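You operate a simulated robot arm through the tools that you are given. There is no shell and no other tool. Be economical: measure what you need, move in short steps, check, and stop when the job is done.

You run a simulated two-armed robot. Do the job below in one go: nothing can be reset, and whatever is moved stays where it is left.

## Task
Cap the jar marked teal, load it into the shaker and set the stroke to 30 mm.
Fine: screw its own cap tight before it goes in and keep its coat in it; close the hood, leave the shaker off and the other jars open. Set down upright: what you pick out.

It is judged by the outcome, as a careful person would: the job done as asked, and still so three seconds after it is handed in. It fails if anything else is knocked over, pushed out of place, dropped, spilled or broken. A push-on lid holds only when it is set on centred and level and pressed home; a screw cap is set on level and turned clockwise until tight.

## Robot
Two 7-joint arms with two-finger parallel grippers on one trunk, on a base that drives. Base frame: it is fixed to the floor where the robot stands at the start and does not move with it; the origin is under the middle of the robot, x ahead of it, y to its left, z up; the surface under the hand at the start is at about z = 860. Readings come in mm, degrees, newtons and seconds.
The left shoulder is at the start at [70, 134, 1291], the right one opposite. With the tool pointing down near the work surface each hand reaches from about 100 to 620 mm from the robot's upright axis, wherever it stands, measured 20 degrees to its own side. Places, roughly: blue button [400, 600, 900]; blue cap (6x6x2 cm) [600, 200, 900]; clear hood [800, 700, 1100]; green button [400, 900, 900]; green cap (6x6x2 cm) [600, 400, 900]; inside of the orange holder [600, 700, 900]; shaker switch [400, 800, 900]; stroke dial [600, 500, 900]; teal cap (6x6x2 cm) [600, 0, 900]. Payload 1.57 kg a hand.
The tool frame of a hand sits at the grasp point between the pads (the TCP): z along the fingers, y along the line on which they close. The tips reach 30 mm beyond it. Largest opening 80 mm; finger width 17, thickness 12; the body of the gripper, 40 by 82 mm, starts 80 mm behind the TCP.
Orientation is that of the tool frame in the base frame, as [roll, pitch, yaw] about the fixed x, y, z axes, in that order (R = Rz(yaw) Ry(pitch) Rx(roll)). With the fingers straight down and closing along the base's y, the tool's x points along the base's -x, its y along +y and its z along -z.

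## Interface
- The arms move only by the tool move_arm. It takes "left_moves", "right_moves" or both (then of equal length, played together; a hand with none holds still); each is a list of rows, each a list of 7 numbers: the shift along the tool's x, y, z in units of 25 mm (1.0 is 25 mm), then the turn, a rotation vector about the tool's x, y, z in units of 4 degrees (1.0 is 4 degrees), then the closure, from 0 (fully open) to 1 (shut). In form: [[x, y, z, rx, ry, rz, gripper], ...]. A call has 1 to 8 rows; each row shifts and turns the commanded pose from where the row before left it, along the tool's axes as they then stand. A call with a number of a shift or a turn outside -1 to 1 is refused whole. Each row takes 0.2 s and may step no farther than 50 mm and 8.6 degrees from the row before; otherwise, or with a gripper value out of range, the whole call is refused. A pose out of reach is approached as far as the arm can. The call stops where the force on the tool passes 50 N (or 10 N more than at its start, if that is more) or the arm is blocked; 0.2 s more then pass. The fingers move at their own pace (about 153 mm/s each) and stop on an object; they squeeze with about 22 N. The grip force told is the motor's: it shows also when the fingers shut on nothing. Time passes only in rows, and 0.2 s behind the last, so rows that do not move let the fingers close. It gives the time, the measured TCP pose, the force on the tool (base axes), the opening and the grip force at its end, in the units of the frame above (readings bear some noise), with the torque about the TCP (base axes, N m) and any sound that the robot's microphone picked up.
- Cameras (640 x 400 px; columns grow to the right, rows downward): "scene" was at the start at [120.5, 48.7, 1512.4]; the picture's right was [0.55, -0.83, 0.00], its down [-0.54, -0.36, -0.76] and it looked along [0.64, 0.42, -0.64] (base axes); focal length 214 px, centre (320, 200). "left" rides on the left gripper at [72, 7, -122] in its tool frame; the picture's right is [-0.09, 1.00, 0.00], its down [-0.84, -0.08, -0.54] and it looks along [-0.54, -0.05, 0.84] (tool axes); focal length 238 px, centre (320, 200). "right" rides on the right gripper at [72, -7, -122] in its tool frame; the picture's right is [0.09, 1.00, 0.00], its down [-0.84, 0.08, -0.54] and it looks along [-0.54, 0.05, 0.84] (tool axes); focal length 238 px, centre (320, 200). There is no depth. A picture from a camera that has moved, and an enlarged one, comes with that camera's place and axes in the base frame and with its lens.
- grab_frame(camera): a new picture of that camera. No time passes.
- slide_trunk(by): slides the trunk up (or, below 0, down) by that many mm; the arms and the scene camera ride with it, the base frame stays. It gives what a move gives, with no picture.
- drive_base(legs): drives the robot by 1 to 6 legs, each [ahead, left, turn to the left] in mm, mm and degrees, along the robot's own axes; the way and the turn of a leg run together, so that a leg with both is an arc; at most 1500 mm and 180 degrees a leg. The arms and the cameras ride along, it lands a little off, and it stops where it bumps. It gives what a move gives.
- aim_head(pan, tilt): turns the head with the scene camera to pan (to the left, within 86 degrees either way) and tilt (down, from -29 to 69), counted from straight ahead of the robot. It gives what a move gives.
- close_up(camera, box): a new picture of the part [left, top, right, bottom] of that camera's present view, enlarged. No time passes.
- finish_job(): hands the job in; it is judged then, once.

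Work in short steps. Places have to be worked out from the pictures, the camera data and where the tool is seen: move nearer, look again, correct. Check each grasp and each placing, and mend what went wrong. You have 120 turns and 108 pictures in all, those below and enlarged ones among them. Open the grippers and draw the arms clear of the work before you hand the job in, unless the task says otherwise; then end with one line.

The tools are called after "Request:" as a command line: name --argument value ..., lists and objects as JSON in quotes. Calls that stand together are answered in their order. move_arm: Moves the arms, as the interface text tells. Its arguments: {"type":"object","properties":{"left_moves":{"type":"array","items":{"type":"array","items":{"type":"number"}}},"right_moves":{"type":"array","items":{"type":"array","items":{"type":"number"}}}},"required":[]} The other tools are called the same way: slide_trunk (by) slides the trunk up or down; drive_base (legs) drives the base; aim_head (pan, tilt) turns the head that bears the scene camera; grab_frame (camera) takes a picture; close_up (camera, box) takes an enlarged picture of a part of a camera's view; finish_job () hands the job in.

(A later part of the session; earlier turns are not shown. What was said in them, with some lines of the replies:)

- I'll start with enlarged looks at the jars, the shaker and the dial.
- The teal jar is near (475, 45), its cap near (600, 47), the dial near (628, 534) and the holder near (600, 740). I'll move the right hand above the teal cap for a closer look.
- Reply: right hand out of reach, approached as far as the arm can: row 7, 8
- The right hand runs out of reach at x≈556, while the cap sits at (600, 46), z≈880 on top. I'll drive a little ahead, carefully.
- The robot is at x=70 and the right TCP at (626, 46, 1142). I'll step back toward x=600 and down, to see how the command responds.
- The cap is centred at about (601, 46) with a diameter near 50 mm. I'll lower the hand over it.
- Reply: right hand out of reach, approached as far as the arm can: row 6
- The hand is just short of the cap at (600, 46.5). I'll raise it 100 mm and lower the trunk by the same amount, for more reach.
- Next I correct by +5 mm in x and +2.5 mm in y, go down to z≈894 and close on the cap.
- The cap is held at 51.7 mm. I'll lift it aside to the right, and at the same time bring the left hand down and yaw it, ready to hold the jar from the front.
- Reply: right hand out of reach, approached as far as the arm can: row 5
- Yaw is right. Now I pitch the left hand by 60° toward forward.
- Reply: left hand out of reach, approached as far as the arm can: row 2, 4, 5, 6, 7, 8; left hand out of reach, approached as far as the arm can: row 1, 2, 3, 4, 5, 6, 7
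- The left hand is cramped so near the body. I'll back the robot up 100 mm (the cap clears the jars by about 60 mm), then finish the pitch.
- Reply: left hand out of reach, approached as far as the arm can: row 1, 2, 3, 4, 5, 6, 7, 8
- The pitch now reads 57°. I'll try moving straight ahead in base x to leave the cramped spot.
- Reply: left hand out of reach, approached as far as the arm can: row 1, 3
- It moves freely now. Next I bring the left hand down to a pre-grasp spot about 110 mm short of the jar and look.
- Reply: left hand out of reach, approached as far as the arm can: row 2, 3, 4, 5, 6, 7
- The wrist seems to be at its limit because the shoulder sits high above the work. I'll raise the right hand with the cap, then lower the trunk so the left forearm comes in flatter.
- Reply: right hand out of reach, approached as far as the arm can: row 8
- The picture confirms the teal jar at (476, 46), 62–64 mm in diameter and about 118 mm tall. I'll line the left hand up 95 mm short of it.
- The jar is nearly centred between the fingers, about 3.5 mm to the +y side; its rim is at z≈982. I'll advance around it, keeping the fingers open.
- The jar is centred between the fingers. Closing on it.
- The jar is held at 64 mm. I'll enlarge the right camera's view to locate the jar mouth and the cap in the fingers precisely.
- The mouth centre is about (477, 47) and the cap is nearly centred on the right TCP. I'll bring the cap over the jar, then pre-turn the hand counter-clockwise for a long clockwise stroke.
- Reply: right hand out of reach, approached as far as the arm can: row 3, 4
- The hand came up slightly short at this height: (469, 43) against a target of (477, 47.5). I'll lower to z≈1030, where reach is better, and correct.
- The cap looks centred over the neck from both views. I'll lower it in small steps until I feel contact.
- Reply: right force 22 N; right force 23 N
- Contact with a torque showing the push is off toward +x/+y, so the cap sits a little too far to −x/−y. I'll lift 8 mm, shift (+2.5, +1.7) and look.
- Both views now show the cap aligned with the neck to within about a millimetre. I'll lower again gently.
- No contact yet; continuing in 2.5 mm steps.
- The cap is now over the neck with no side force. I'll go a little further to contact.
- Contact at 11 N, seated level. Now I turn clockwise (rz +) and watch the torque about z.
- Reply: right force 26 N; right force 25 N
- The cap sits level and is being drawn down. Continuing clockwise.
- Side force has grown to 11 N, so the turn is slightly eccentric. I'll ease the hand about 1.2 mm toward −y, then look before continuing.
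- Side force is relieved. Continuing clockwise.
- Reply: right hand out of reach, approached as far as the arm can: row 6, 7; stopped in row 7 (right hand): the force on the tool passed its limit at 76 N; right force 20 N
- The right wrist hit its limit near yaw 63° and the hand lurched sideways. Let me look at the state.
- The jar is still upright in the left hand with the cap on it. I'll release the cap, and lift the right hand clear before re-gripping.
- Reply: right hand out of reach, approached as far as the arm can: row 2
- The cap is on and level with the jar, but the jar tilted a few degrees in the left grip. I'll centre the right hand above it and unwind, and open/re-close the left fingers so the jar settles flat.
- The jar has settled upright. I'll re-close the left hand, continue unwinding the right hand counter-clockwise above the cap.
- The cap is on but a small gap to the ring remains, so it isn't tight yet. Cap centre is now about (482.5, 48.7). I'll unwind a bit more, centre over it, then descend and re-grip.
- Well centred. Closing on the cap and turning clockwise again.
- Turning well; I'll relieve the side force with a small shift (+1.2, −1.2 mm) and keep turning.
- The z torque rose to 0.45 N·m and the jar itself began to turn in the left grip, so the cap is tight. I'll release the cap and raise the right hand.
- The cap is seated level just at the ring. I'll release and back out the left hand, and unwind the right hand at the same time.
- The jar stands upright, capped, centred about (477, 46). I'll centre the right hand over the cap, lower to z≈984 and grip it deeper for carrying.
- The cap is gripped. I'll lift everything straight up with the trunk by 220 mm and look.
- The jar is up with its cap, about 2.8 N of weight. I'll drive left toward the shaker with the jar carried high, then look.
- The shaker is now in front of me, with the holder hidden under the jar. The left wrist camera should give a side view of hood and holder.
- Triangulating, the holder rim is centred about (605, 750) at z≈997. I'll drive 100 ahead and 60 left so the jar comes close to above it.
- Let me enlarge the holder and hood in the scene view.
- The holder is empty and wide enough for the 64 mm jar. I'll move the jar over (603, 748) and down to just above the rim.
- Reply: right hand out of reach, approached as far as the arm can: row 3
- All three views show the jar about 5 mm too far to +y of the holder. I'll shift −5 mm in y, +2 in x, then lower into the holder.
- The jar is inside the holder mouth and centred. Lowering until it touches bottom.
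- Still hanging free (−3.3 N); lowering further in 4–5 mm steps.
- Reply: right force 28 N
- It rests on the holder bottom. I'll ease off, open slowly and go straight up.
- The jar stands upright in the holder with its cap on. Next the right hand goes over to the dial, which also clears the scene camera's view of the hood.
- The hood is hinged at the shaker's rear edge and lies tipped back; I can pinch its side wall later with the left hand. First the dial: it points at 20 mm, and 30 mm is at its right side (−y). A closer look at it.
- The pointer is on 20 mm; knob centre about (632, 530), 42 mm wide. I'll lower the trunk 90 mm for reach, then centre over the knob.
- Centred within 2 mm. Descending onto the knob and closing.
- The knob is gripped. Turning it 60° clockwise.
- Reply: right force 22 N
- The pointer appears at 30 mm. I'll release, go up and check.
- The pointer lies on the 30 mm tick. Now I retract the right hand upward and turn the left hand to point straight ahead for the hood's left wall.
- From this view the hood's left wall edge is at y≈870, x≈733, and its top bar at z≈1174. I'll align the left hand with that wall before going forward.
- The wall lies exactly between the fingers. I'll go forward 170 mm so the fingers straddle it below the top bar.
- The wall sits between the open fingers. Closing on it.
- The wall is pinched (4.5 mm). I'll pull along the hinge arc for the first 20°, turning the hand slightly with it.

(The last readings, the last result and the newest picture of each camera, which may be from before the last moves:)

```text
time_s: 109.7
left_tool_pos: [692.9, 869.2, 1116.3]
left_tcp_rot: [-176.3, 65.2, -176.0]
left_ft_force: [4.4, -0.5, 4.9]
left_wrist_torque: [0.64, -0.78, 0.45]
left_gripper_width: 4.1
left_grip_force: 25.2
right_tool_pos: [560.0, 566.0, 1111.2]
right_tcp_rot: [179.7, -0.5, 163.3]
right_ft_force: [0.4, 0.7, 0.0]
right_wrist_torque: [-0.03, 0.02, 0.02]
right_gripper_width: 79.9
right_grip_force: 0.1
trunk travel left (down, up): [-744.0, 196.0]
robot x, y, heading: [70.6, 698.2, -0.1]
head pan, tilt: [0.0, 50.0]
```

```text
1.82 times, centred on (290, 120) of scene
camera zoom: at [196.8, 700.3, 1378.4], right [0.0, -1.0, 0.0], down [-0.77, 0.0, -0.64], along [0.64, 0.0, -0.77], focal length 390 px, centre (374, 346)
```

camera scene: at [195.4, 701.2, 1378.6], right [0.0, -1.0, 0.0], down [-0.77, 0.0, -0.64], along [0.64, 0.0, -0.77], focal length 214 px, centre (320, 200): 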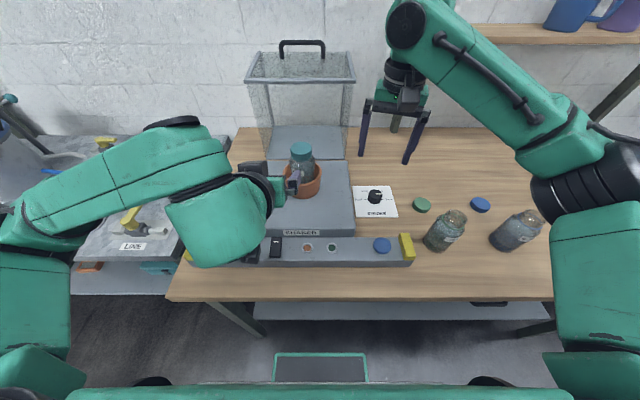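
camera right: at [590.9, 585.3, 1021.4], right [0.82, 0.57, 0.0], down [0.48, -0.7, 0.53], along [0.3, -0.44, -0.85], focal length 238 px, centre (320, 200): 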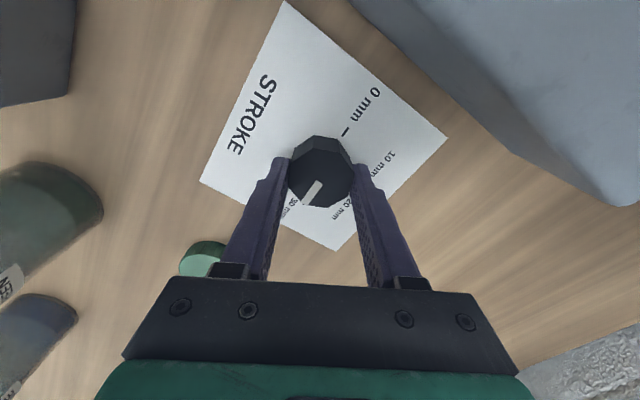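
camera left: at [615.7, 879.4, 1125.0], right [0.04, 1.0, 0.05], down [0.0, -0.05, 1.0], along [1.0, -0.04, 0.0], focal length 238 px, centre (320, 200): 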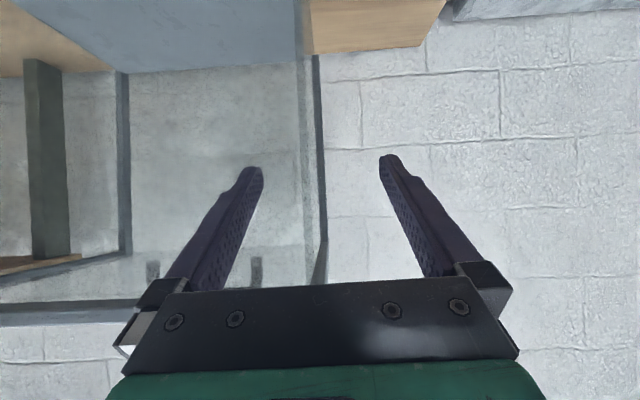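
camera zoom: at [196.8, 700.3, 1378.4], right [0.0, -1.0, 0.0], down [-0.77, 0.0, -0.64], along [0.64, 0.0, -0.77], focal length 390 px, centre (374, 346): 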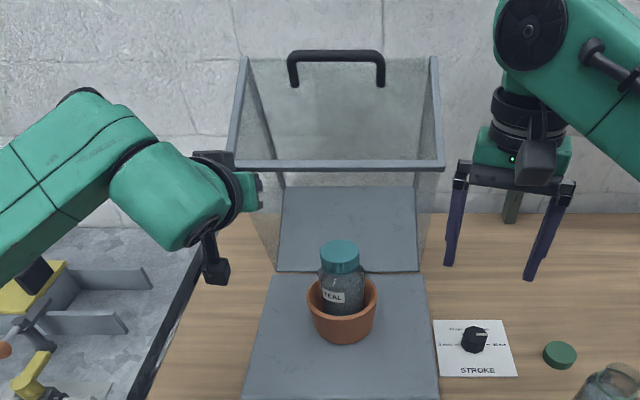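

The hood follows nicely with small forces. Continuing to about 45°, and moving the right hand further right so it is clear of the hood's other wall.

Request:
move_arm --left_moves '[[0.4, 0, -0.49, 0, -1, 0, 1], [0.41, 0, -0.486, 0, -1, 0, 1], [0.42, 0, -0.474, 0, -1, 0, 1], [0.425, 0, -0.472, 0, -1, 0, 1], [0.43, 0, -0.46, 0, -1, 0, 1], [0, 0, 0, 0, 0, 0, 1]]' --right_moves '[[0, -1, 0, 0, 0, 0, 0], [0, -1, 0, 0, 0, 0, 0], [0, -1, 0, 0, 0, 0, 0], [0, -1, 0, 0, 0, 0, 0], [0, -1, 0, 0, 0, 0, 0], [0, 0, 0, 0, 0, 0, 0]]'

Request:
grab_frame --camera "scene"

```text
time_s: 111.1
left_tool_pos: [640.6, 867.3, 1095.6]
left_tcp_rot: [-171.3, 79.1, -171.0]
left_ft_force: [1.4, 2.8, 0.7]
left_wrist_torque: [0.19, -0.37, -1.16]
left_gripper_width: 4.4
left_grip_force: 24.7
left hand out of reach, approached as far as the arm can: row 4, 5
right_tool_pos: [523.9, 446.2, 1109.6]
right_tcp_rot: [179.9, -0.3, 163.2]
right_ft_force: [-0.2, 0.3, -0.9]
right_wrist_torque: [0.0, -0.04, -0.01]
right_gripper_width: 80.0
right_grip_force: 0.1
trunk travel left (down, up): [-744.0, 196.0]
robot x, y, heading: [68.5, 699.4, -0.2]
head pan, tilt: [0.0, 50.0]
```

```text
26 pictures are left
camera scene: at [196.9, 702.1, 1378.4], right [0.0, -1.0, 0.0], down [-0.77, 0.0, -0.64], along [0.64, 0.0, -0.77], focal length 214 px, centre (320, 200)
```

scene: 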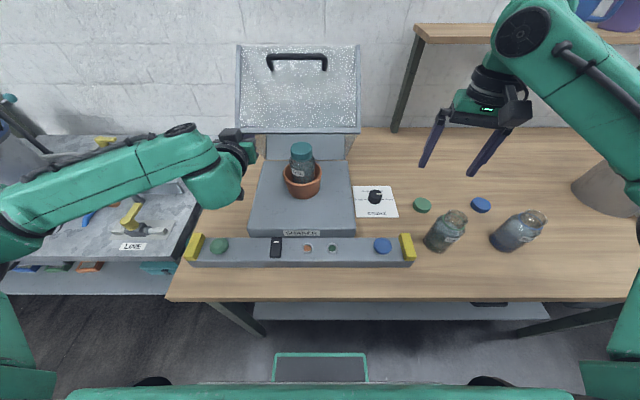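

The hood is at about 38°, near its balance point, and the left wrist is at its pitch limit. I'll pull a bit past balance, then open the fingers so the palm stays just in front of the rim as a catch, and see whether the hood moves by itself.

Request:
move_arm --left_moves '[[0.31, 0, -0.38, 0, 0, 0, 1], [0.31, 0, -0.38, 0, 0, 0, 1], [0, 0, 0, 0, 0, 0, 1]]'

Request:
move_arm --left_moves '[[0, 0, 0, 0, 0, 0, 0.6], [0, 0, 0, 0, 0, 0, 0.5]]'

Request:
grab_frame --camera "scene"

```text
time_s: 111.9
left_tool_pos: [621.1, 869.3, 1082.7]
left_tcp_rot: [-171.3, 79.0, -170.8]
left_ft_force: [10.3, 3.9, 0.5]
left_wrist_torque: [0.2, -0.85, -1.12]
left_gripper_width: 4.6
left_grip_force: 25.1
right_tool_pos: [526.6, 447.0, 1109.8]
right_tcp_rot: [-179.9, -0.5, 163.3]
right_ft_force: [1.0, 0.2, 0.6]
right_wrist_torque: [0.01, -0.01, 0.01]
right_gripper_width: 80.0
right_grip_force: 0.1
trunk travel left (down, up): [-744.0, 196.0]
robot x, y, heading: [71.2, 702.0, 0.0]
head pan, tilt: [0.0, 50.0]
```

```text
time_s: 112.5
left_tool_pos: [618.6, 867.7, 1083.3]
left_tcp_rot: [-171.6, 79.0, -171.2]
left_ft_force: [-0.3, 0.1, -1.0]
left_wrist_torque: [0.01, 0.02, 0.02]
left_gripper_width: 39.9
left_grip_force: 0.0
right_tool_pos: [524.7, 445.5, 1110.1]
right_tcp_rot: [179.9, -0.5, 163.3]
right_ft_force: [0.2, -0.2, -0.3]
right_wrist_torque: [0.0, -0.01, 0.03]
right_gripper_width: 80.1
right_grip_force: 0.0
trunk travel left (down, up): [-744.0, 196.0]
robot x, y, heading: [66.6, 696.8, -0.3]
head pan, tilt: [0.0, 50.0]
```

```text
25 pictures are left
camera scene: at [197.3, 701.6, 1378.3], right [0.0, -1.0, 0.0], down [-0.77, 0.0, -0.64], along [0.64, 0.0, -0.77], focal length 214 px, centre (320, 200)
```

scene: 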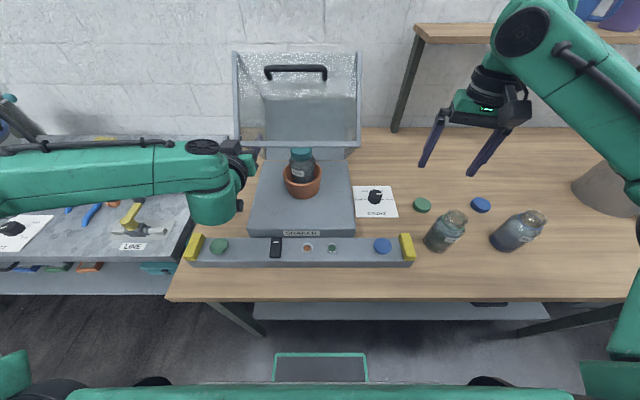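

Released; I'll wait a second and look again to see if it moves by itself.

Request:
move_arm --left_moves '[[0, 0, 0, 0, 0, 0, 0.5], [0, 0, 0, 0, 0, 0, 0.5], [0, 0, 0, 0, 0, 0, 0.5], [0, 0, 0, 0, 0, 0, 0.5]]'

Request:
grab_frame --camera "scene"

Request:
grab_frame --camera "left"

```text
time_s: 113.5
left_tool_pos: [619.4, 868.1, 1084.9]
left_tcp_rot: [-171.7, 79.1, -171.3]
left_ft_force: [0.4, -0.3, -0.8]
left_wrist_torque: [0.0, 0.0, -0.03]
left_gripper_width: 39.9
left_grip_force: 0.1
right_tool_pos: [523.9, 445.7, 1110.3]
right_tcp_rot: [180.0, -0.4, 163.3]
right_ft_force: [-0.4, 0.7, 0.3]
right_wrist_torque: [-0.01, -0.04, 0.01]
right_gripper_width: 79.9
right_grip_force: 0.1
trunk travel left (down, up): [-744.0, 196.0]
robot x, y, heading: [70.3, 698.4, -0.1]
head pan, tilt: [0.0, 50.0]
```

```text
24 pictures are left
camera scene: at [196.6, 701.2, 1378.4], right [0.0, -1.0, 0.0], down [-0.77, 0.0, -0.64], along [0.64, 0.0, -0.77], focal length 214 px, centre (320, 200)
```

scene: 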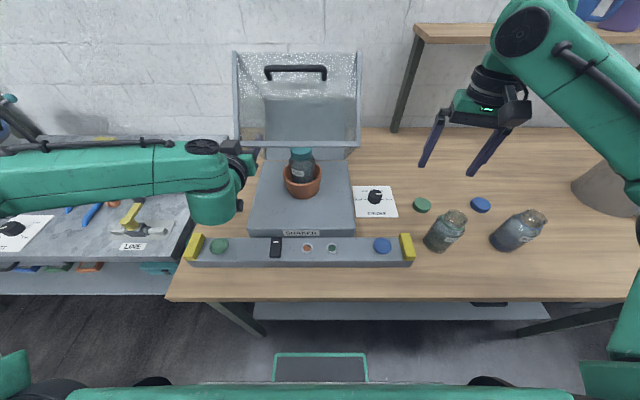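

```text
23 pictures are left
camera left: at [485.8, 872.0, 1035.6], right [0.01, 1.0, 0.06], down [-0.38, -0.06, 0.93], along [0.93, -0.03, 0.37], focal length 238 px, centre (320, 200)
```

left: 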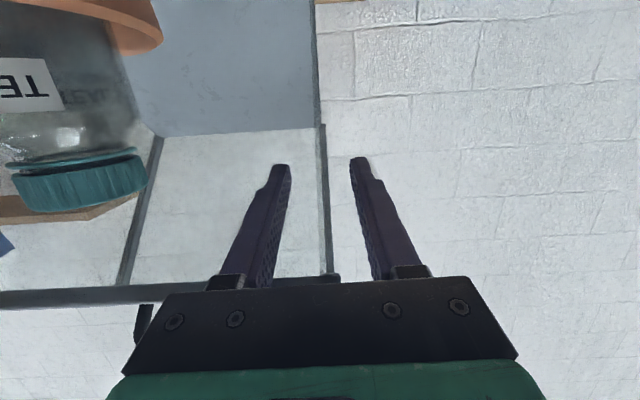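

The hood holds its position by friction, so it is safe to let go. I'll withdraw the left hand, pitch it back down to about 35°, and pull the handle from behind next.

Request:
move_arm --left_moves '[[0.15, 0, -0.8, 0, 0, 0, 0.4], [0.19, 0, -0.98, 0, 0, 0, 0.4], [0.19, 0, -0.98, 0, 0, 0, 0.4], [0.19, 0, -0.98, 0, 0, 0, 0.4], [0.19, 0, -0.98, 0, 0, 0, 0.6], [0, 0, 0, 0, 1, 0, 1], [0, 0, 0, 0, 1, 0, 1], [0, 0, 0, 0, 1, 0, 1]]'

Request:
slide_trunk --by 120

Request:
move_arm --left_moves '[[0, 0, 0, 0, 1, 0, 1], [0, 0, 0, 0, 1, 0, 1], [0, 0, 0, 0, 1, 0, 1], [0, 0, 0, 0, 1, 0, 1], [0, 0, 0, 0, 1, 0, 1], [0, 0, 0, 0, 1, 0, 1], [0, 0, 0, 0, 1, 0, 1], [0, 0, 0, 0, 1, 0, 1]]'

Request:
grab_frame --camera "left"

```text
time_s: 115.3
left_tool_pos: [538.8, 846.9, 1081.1]
left_tcp_rot: [-175.8, 67.2, -175.5]
left_ft_force: [0.5, 0.0, -0.5]
left_wrist_torque: [-0.02, -0.02, 0.02]
left_gripper_width: 0.4
left_grip_force: 21.1
left hand out of reach, approached as far as the arm can: row 3, 4, 5
right_tool_pos: [523.8, 446.2, 1110.3]
right_tcp_rot: [179.9, -0.4, 163.3]
right_ft_force: [-0.4, 0.6, -0.3]
right_wrist_torque: [-0.03, -0.01, 0.01]
right_gripper_width: 79.8
right_grip_force: 0.1
trunk travel left (down, up): [-744.0, 196.0]
robot x, y, heading: [72.0, 695.5, 0.1]
head pan, tilt: [0.0, 50.0]
```

```text
time_s: 116.8
left_tool_pos: [537.9, 845.1, 1201.1]
left_tcp_rot: [-176.0, 67.2, -175.8]
left_ft_force: [0.8, 0.0, -0.2]
left_wrist_torque: [0.0, -0.02, 0.03]
left_gripper_width: 0.0
left_grip_force: 21.7
right_tool_pos: [523.2, 445.7, 1230.0]
right_tcp_rot: [179.9, -0.4, 163.3]
right_ft_force: [0.2, 0.3, 0.8]
right_wrist_torque: [-0.04, 0.02, -0.01]
right_gripper_width: 79.9
right_grip_force: 0.1
trunk travel left (down, up): [-864.0, 76.0]
robot x, y, heading: [67.3, 701.5, -0.1]
head pan, tilt: [0.0, 50.0]
```

```text
time_s: 118.6
left_tool_pos: [539.4, 845.4, 1200.6]
left_tcp_rot: [-178.1, 35.1, -178.3]
left_ft_force: [0.2, -0.1, 0.4]
left_wrist_torque: [-0.01, 0.0, -0.02]
left_gripper_width: 0.0
left_grip_force: 21.1
right_tool_pos: [525.4, 445.3, 1230.8]
right_tcp_rot: [179.9, -0.5, 163.3]
right_ft_force: [0.5, -0.7, -0.4]
right_wrist_torque: [-0.01, 0.02, 0.0]
right_gripper_width: 79.9
right_grip_force: 0.0
trunk travel left (down, up): [-864.0, 76.0]
robot x, y, heading: [71.5, 701.6, 0.0]
head pan, tilt: [0.0, 50.0]
```

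```text
22 pictures are left
camera left: at [409.8, 853.3, 1258.6], right [0.07, 1.0, 0.03], down [0.37, -0.05, 0.93], along [0.93, -0.05, -0.38], focal length 238 px, centre (320, 200)
```

left: 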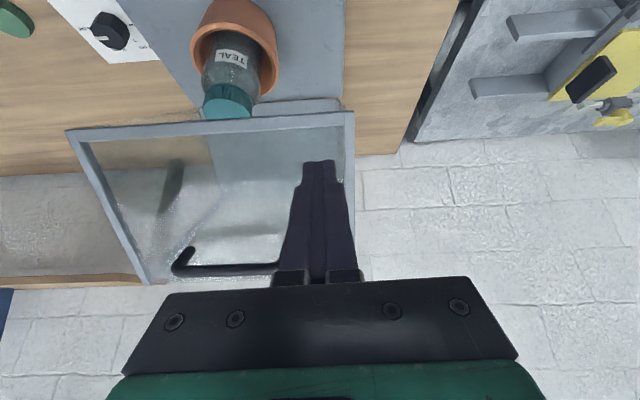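

The handle is seen where I computed it: bar at about (642, 742, 1229). I'll bring the closed left fingers above and just behind the bar.

Request:
move_arm --left_moves '[[-0.795, -0.67, -0.243, 0, 0, 0, 1], [-0.795, -0.67, -0.243, 0, 0, 0, 1], [-0.795, -0.67, -0.243, 0, 0, 0, 1], [-0.795, -0.67, -0.243, 0, 0, 0, 1], [-0.795, -0.67, -0.243, 0, 0, 0, 1], [-0.795, -0.67, -0.243, 0, 0, 0, 1]]'

Request:
grab_frame --camera "left"

```text
time_s: 120.0
left_tool_pos: [617.2, 747.2, 1302.7]
left_tcp_rot: [-178.1, 35.1, -178.3]
left_ft_force: [0.4, 0.3, 0.6]
left_wrist_torque: [0.01, 0.03, -0.01]
left_gripper_width: 0.2
left_grip_force: 21.3
right_tool_pos: [525.0, 444.4, 1229.8]
right_tcp_rot: [179.8, -0.5, 163.3]
right_ft_force: [-0.4, 0.2, 0.1]
right_wrist_torque: [0.01, 0.03, 0.03]
right_gripper_width: 80.1
right_grip_force: 0.0
trunk travel left (down, up): [-864.0, 76.0]
robot x, y, heading: [71.6, 699.9, -0.3]
head pan, tilt: [0.0, 50.0]
```

```text
21 pictures are left
camera left: at [487.1, 754.4, 1359.9], right [0.06, 1.0, 0.03], down [0.37, -0.05, 0.93], along [0.93, -0.05, -0.38], focal length 238 px, centre (320, 200)
```

left: 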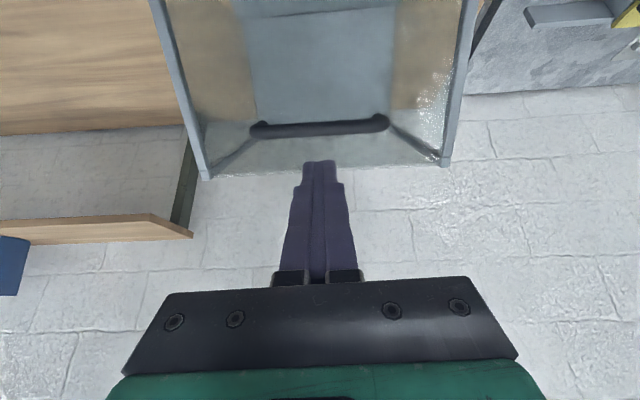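

The fingertips are just above the bar and aligned to pass behind it. Advancing about 60 mm along the fingers.

Request:
move_arm --left_moves '[[0.02, 0, 0.8, 0, 0, 0, 1], [0.02, 0, 0.8, 0, 0, 0, 1], [0, 0, 0.8, 0, 0, 0, 1], [0, 0, 0, 0, 0, 0, 1]]'

Request:
grab_frame --camera "left"

```text
time_s: 121.0
left_tool_pos: [649.2, 747.9, 1251.9]
left_tcp_rot: [-178.1, 35.2, -178.3]
left_ft_force: [0.0, -0.1, -0.3]
left_wrist_torque: [-0.02, -0.01, -0.01]
left_gripper_width: 0.0
left_grip_force: 21.6
right_tool_pos: [523.3, 446.1, 1230.8]
right_tcp_rot: [179.8, -0.5, 163.3]
right_ft_force: [-0.5, -0.5, 0.7]
right_wrist_torque: [0.0, -0.04, 0.02]
right_gripper_width: 80.0
right_grip_force: 0.0
trunk travel left (down, up): [-864.0, 76.0]
robot x, y, heading: [70.6, 698.9, 0.2]
head pan, tilt: [0.0, 50.0]
```

```text
20 pictures are left
camera left: at [520.9, 754.8, 1309.9], right [0.06, 1.0, 0.03], down [0.37, -0.05, 0.93], along [0.93, -0.05, -0.37], focal length 238 px, centre (320, 200)
```

left: 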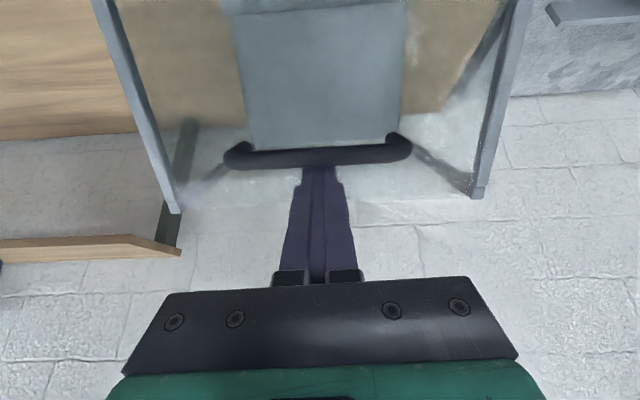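

The fingertips are behind the bar. Pulling the handle along its arc toward me, first about 18°.

Request:
move_arm --left_moves '[[0.3, 0, 0, 0, 0, 0, 1], [0.92, 0, -0.22, 0, 0, 0, 1], [0.92, 0, -0.22, 0, 0, 0, 1], [0.94, 0, -0.07, 0, 0, 0, 1], [0.94, 0, -0.07, 0, 0, 0, 1]]'

Request:
grab_frame --camera "scene"

```text
time_s: 122.2
left_tool_pos: [556.8, 745.7, 1207.6]
left_tcp_rot: [-178.1, 35.2, -178.2]
left_ft_force: [1.0, -0.3, 0.8]
left_wrist_torque: [0.02, -0.01, 0.0]
left_gripper_width: 0.0
left_grip_force: 20.9
right_tool_pos: [523.9, 445.0, 1230.4]
right_tcp_rot: [180.0, -0.4, 163.2]
right_ft_force: [0.0, 0.2, -0.3]
right_wrist_torque: [-0.02, 0.0, -0.01]
right_gripper_width: 80.0
right_grip_force: 0.0
trunk travel left (down, up): [-864.0, 76.0]
robot x, y, heading: [70.1, 699.5, 0.0]
head pan, tilt: [0.0, 50.0]
```

```text
19 pictures are left
camera scene: at [196.4, 701.4, 1498.4], right [0.0, -1.0, 0.0], down [-0.77, 0.0, -0.64], along [0.64, 0.0, -0.77], focal length 214 px, centre (320, 200)
```

scene: 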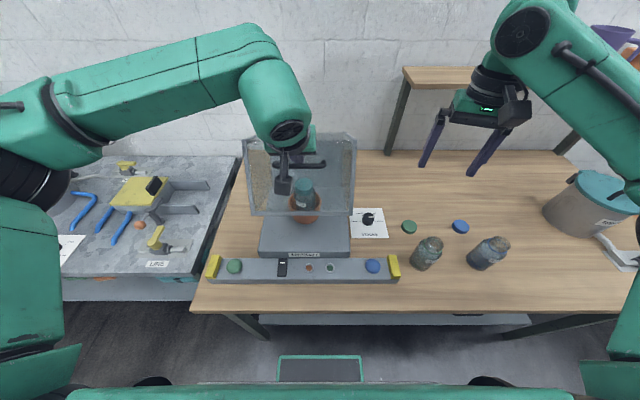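

The hood follows. Continuing the arc.

Request:
move_arm --left_moves '[[0.94, 0, 0.08, 0, 0, 0, 1], [0.94, 0, 0.08, 0, 0, 0, 1], [0.92, 0, 0.22, 0, 0, 0, 1], [0.92, 0, 0.22, 0, 0, 0, 1]]'

Request:
grab_frame --camera "scene"

Request:
grab_frame --camera "left"

```text
time_s: 123.2
left_tool_pos: [491.5, 743.2, 1140.5]
left_tcp_rot: [-178.0, 35.3, -178.3]
left_ft_force: [0.5, -0.1, -0.4]
left_wrist_torque: [-0.01, -0.04, 0.0]
left_gripper_width: 0.0
left_grip_force: 20.7
right_tool_pos: [524.4, 445.8, 1230.6]
right_tcp_rot: [179.8, -0.4, 163.4]
right_ft_force: [-0.3, 0.2, 0.2]
right_wrist_torque: [0.0, 0.05, 0.02]
right_gripper_width: 79.9
right_grip_force: 0.0
trunk travel left (down, up): [-864.0, 76.0]
robot x, y, heading: [68.5, 699.2, 0.0]
head pan, tilt: [0.0, 50.0]
```

```text
18 pictures are left
camera scene: at [196.7, 701.2, 1498.4], right [0.0, -1.0, 0.0], down [-0.77, 0.0, -0.64], along [0.64, 0.0, -0.77], focal length 214 px, centre (320, 200)
```

scene: 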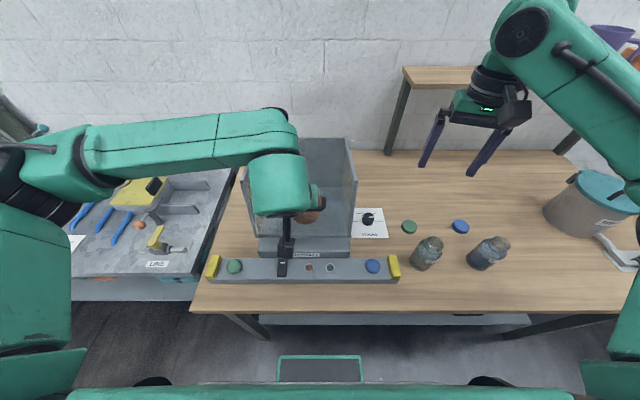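

```text
17 pictures are left
camera left: at [362.3, 750.0, 1198.5], right [0.06, 1.0, 0.03], down [0.37, -0.05, 0.93], along [0.93, -0.05, -0.37], focal length 238 px, centre (320, 200)
```

left: 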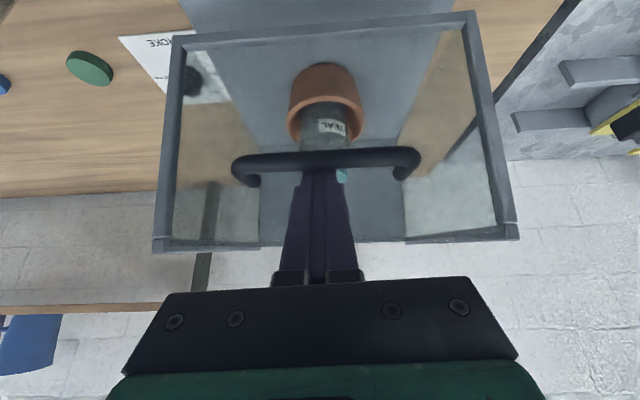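

Nearly closed (~80°) and still under control. Final part of the arc, plus a small overtravel to seat it.

Request:
move_arm --left_moves '[[0.6, 0, 0.2, 0, 0, 0, 1], [0.6, 0, 0.28, 0, 0, 0, 1], [0.4, 0, 0.25, 0, 0, 0, 1], [0, 0, 0, 0, 0, 0, 1]]'

Request:
grab_frame --camera "left"

```text
time_s: 124.2
left_tool_pos: [470.4, 742.3, 1102.9]
left_tcp_rot: [-178.0, 35.2, -178.3]
left_ft_force: [0.8, 0.9, 0.1]
left_wrist_torque: [-0.05, -0.04, 0.0]
left_gripper_width: 0.1
left_grip_force: 21.2
right_tool_pos: [524.2, 444.5, 1230.7]
right_tcp_rot: [179.8, -0.4, 163.3]
right_ft_force: [0.5, -0.4, -0.5]
right_wrist_torque: [-0.01, 0.02, -0.04]
right_gripper_width: 80.2
right_grip_force: 0.0
trunk travel left (down, up): [-864.0, 76.0]
robot x, y, heading: [71.9, 701.2, -0.1]
head pan, tilt: [0.0, 50.0]
```

```text
16 pictures are left
camera left: at [340.3, 748.9, 1160.4], right [0.06, 1.0, 0.03], down [0.37, -0.05, 0.93], along [0.93, -0.05, -0.37], focal length 238 px, centre (320, 200)
```

left: 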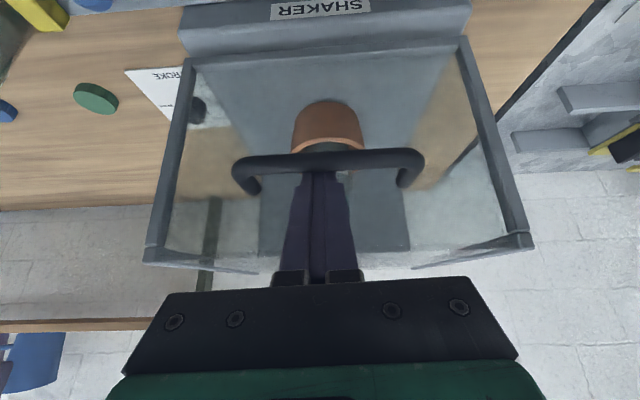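

The rim is about at the shaker's edge. I'll press a bit further until I feel the stop.

Request:
move_arm --left_moves '[[0.3, 0, 0.14, 0, 0, 0, 1], [0.3, 0, 0.14, 0, 0, 0, 1], [0, 0, 0, 0, 0, 0, 1]]'

Request:
move_arm --left_moves '[[0.3, 0, 0.16, 0, 0, 0, 1], [0, 0, 0, 0, 0, 0, 1]]'

Request:
grab_frame --camera "left"

```text
time_s: 125.0
left_tool_pos: [463.7, 740.9, 1090.1]
left_tcp_rot: [-178.0, 35.4, -178.1]
left_ft_force: [10.4, 0.5, 15.6]
left_wrist_torque: [0.02, -0.02, -0.02]
left_gripper_width: 0.0
left_grip_force: 21.4
right_tool_pos: [524.8, 445.9, 1229.9]
right_tcp_rot: [179.9, -0.6, 163.3]
right_ft_force: [0.3, -0.7, 0.1]
right_wrist_torque: [0.02, -0.02, -0.02]
right_gripper_width: 80.0
right_grip_force: 0.1
trunk travel left (down, up): [-864.0, 76.0]
robot x, y, heading: [72.8, 701.6, -0.0]
head pan, tilt: [0.0, 50.0]
```

```text
time_s: 125.4
left_tool_pos: [465.5, 740.5, 1087.7]
left_tcp_rot: [-177.6, 36.5, -177.7]
left_ft_force: [6.2, 2.8, 5.2]
left_wrist_torque: [-0.06, -0.03, -0.06]
left_gripper_width: 0.1
left_grip_force: 21.2
right_tool_pos: [525.6, 445.2, 1230.0]
right_tcp_rot: [179.8, -0.5, 163.3]
right_ft_force: [0.1, -1.2, -0.1]
right_wrist_torque: [-0.01, 0.0, 0.02]
right_gripper_width: 79.9
right_grip_force: 0.1
trunk travel left (down, up): [-864.0, 76.0]
robot x, y, heading: [68.9, 698.9, 0.1]
head pan, tilt: [0.0, 50.0]
stopped in row 2 (left hand): the force on the tool passed its limit at 62 N (the readings are from after the stop); the commanded pose is now the measured one
```

```text
15 pictures are left
camera left: at [334.9, 747.5, 1141.7], right [0.06, 1.0, 0.02], down [0.35, -0.04, 0.94], along [0.93, -0.05, -0.35], focal length 238 px, centre (320, 200)
```

left: 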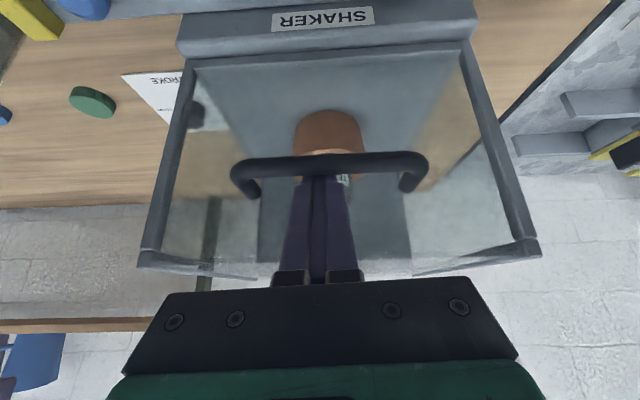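

A firm stop at 62 N: the hood is closed, with its rim on the shaker's edge. I'll unhook the fingers along their own axis and back away.

Request:
move_arm --left_moves '[[-0.1, 0, -0.3, 0, 0, 0, 1], [0, 0, -0.6, 0, 0, 0, 1], [0, 0, -0.8, 0, 0, 0, 1], [0, 0, -0.8, 0, 0, 0, 1], [0, 0, -0.8, 0, 0, 0, 1]]'

Request:
grab_frame --camera "scene"

Request:
grab_frame --camera "left"

```text
time_s: 126.6
left_tool_pos: [414.9, 741.7, 1155.6]
left_tcp_rot: [-177.8, 36.4, -177.8]
left_ft_force: [0.1, 0.3, 0.3]
left_wrist_torque: [-0.04, -0.02, 0.02]
left_gripper_width: 0.0
left_grip_force: 20.9
right_tool_pos: [523.5, 445.1, 1231.6]
right_tcp_rot: [179.9, -0.4, 163.2]
right_ft_force: [0.2, -0.6, 0.0]
right_wrist_torque: [0.01, -0.01, 0.01]
right_gripper_width: 80.2
right_grip_force: 0.3
trunk travel left (down, up): [-864.0, 76.0]
robot x, y, heading: [69.7, 701.3, 0.1]
head pan, tilt: [0.0, 50.0]
```

```text
14 pictures are left
camera scene: at [195.9, 701.0, 1498.5], right [0.0, -1.0, 0.0], down [-0.77, 0.0, -0.64], along [0.64, 0.0, -0.77], focal length 214 px, centre (320, 200)
```

scene: 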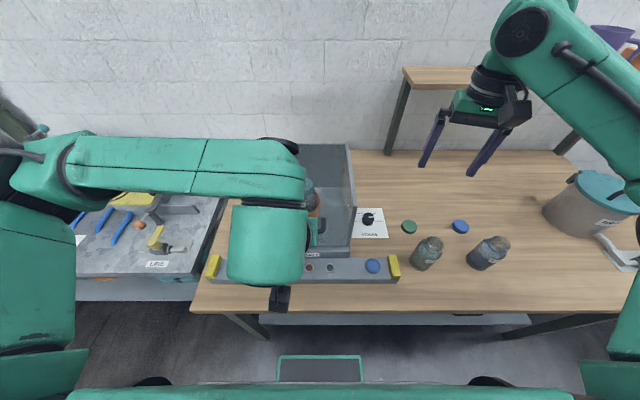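

```text
13 pictures are left
camera left: at [286.0, 748.8, 1210.5], right [0.06, 1.0, 0.02], down [0.35, -0.04, 0.93], along [0.93, -0.05, -0.35], focal length 238 px, centre (320, 200)
```

left: 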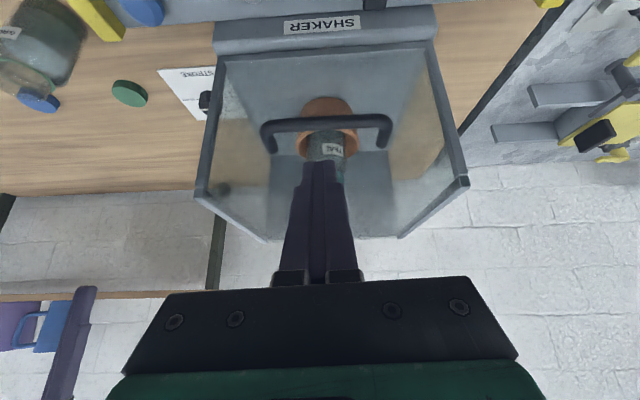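

Unhooked cleanly. I'll open the left gripper, back the robot away from the bench and take a final look.

Request:
move_arm --left_moves '[[0, 0, -0.5, 0, 0, 0, 0.3], [0, 0, 0, 0, 0, 0, 0], [0, 0, 0, 0, 0, 0, 0]]'

Request:
drive_base --legs '[[-260, 0, 0]]'

Request:
grab_frame --camera "right"

Request:
grab_frame --camera "left"

Request:
grab_frame --camera "scene"

```text
time_s: 127.4
left_tool_pos: [410.2, 743.6, 1164.7]
left_tcp_rot: [-177.8, 36.4, -177.7]
left_ft_force: [0.6, 0.1, 0.3]
left_wrist_torque: [-0.02, 0.0, 0.03]
left_gripper_width: 80.1
left_grip_force: 0.0
right_tool_pos: [525.4, 445.8, 1230.0]
right_tcp_rot: [179.9, -0.4, 163.3]
right_ft_force: [0.0, -0.4, 1.0]
right_wrist_torque: [0.01, -0.02, 0.03]
right_gripper_width: 80.2
right_grip_force: 0.0
trunk travel left (down, up): [-864.0, 76.0]
robot x, y, heading: [70.1, 699.1, -0.0]
head pan, tilt: [0.0, 50.0]
```

```text
time_s: 129.3
left_tool_pos: [154.2, 743.2, 1164.4]
left_tcp_rot: [-177.8, 36.2, -177.8]
left_ft_force: [0.8, -0.3, -0.4]
left_wrist_torque: [-0.03, 0.03, -0.02]
left_gripper_width: 79.9
left_grip_force: 0.0
right_tool_pos: [268.9, 445.6, 1229.8]
right_tcp_rot: [179.9, -0.6, 163.3]
right_ft_force: [0.7, -0.7, -0.5]
right_wrist_torque: [-0.01, 0.03, -0.01]
right_gripper_width: 80.0
right_grip_force: 0.0
trunk travel left (down, up): [-864.0, 76.0]
robot x, y, heading: [-188.7, 702.4, 0.0]
head pan, tilt: [0.0, 50.0]
```

```text
12 pictures are left
camera right: at [199.5, 458.8, 1353.2], right [0.2, 0.98, 0.0], down [0.83, -0.17, 0.53], along [0.52, -0.1, -0.85], focal length 238 px, centre (320, 200)
```

right: 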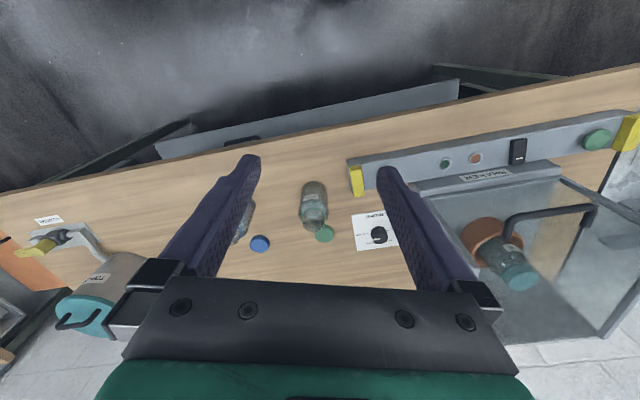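

```text
11 pictures are left
camera left: at [23.6, 749.4, 1219.7], right [0.06, 1.0, 0.02], down [0.36, -0.04, 0.93], along [0.93, -0.05, -0.36], focal length 238 px, centre (320, 200)
```

left: 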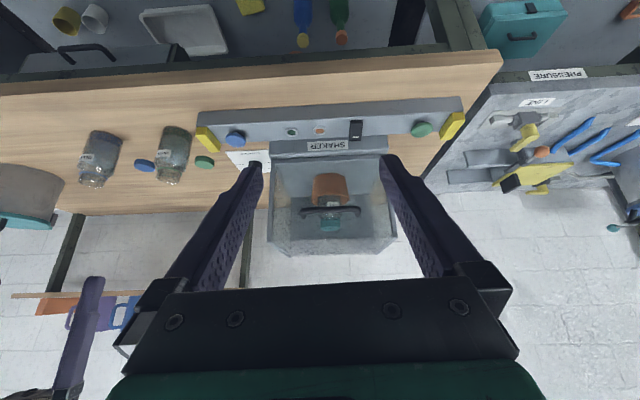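

```text
10 pictures are left
camera scene: at [-58.6, 701.1, 1498.1], right [0.0, -1.0, 0.0], down [-0.77, 0.0, -0.64], along [0.64, 0.0, -0.77], focal length 214 px, centre (320, 200)
```

scene: 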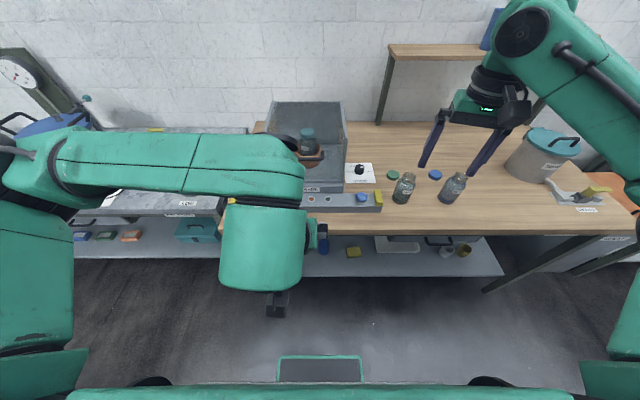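

Final checks: enlarged views of the closed hood with the jar, and of the dial.

Request:
close_up --camera "left" --box '[220, 90, 440, 260]'

Request:
close_up --camera "right" --box '[345, 200, 415, 260]'

Request:
close_up --camera "right" --box '[400, 120, 640, 350]'

```text
2.35 times, centred on (330, 175) of left
camera zoom: at [23.6, 749.4, 1219.7], right [0.06, 1.0, 0.02], down [0.36, -0.04, 0.93], along [0.93, -0.05, -0.36], focal length 561 px, centre (296, 259)
```

zoom: 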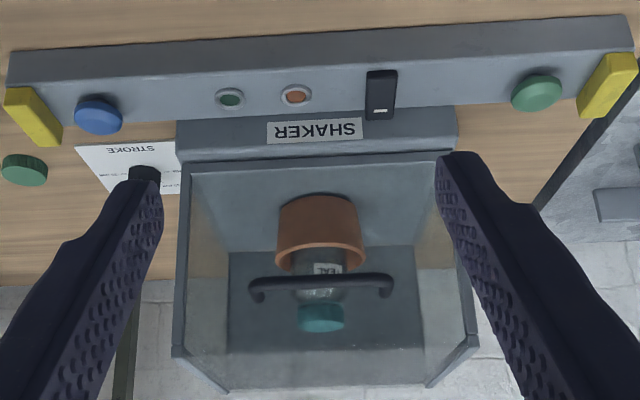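

```text
6.67 times, centred on (380, 230) of right
camera zoom: at [199.5, 458.8, 1353.2], right [0.2, 0.98, 0.0], down [0.83, -0.17, 0.53], along [0.52, -0.1, -0.85], focal length 1589 px, centre (-80, 0)
```

zoom: 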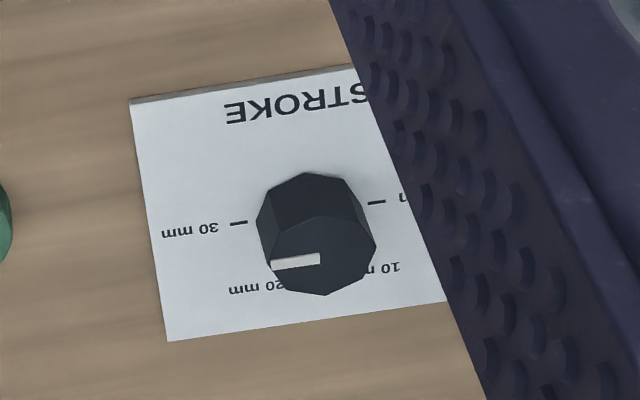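

```text
1.74 times, centred on (520, 235) of right
camera zoom: at [199.5, 458.8, 1353.2], right [0.2, 0.98, 0.0], down [0.83, -0.17, 0.53], along [0.52, -0.1, -0.85], focal length 414 px, centre (-28, 139)
```

zoom: 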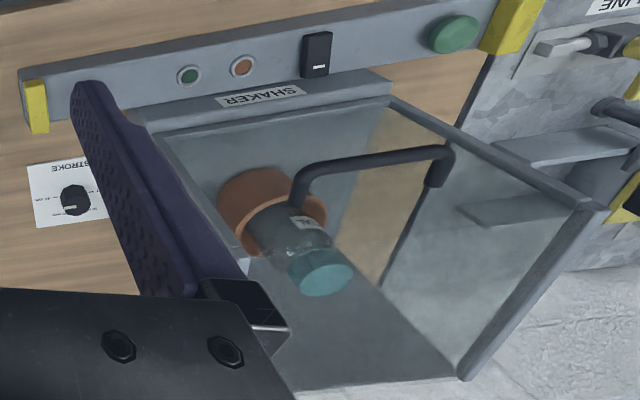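

The hood is closed over the upright, capped teal jar, the dial points at 30 mm and the switch is untouched. The other jars are open in their places and the arms are clear. Handing in.

Request:
finish_job

```text
The job is handed in.
```

The teal jar is capped tight and standing upright in the shaker, with the stroke set to 30 mm and the hood closed. The shaker is off, and the other jars are open where they stood.
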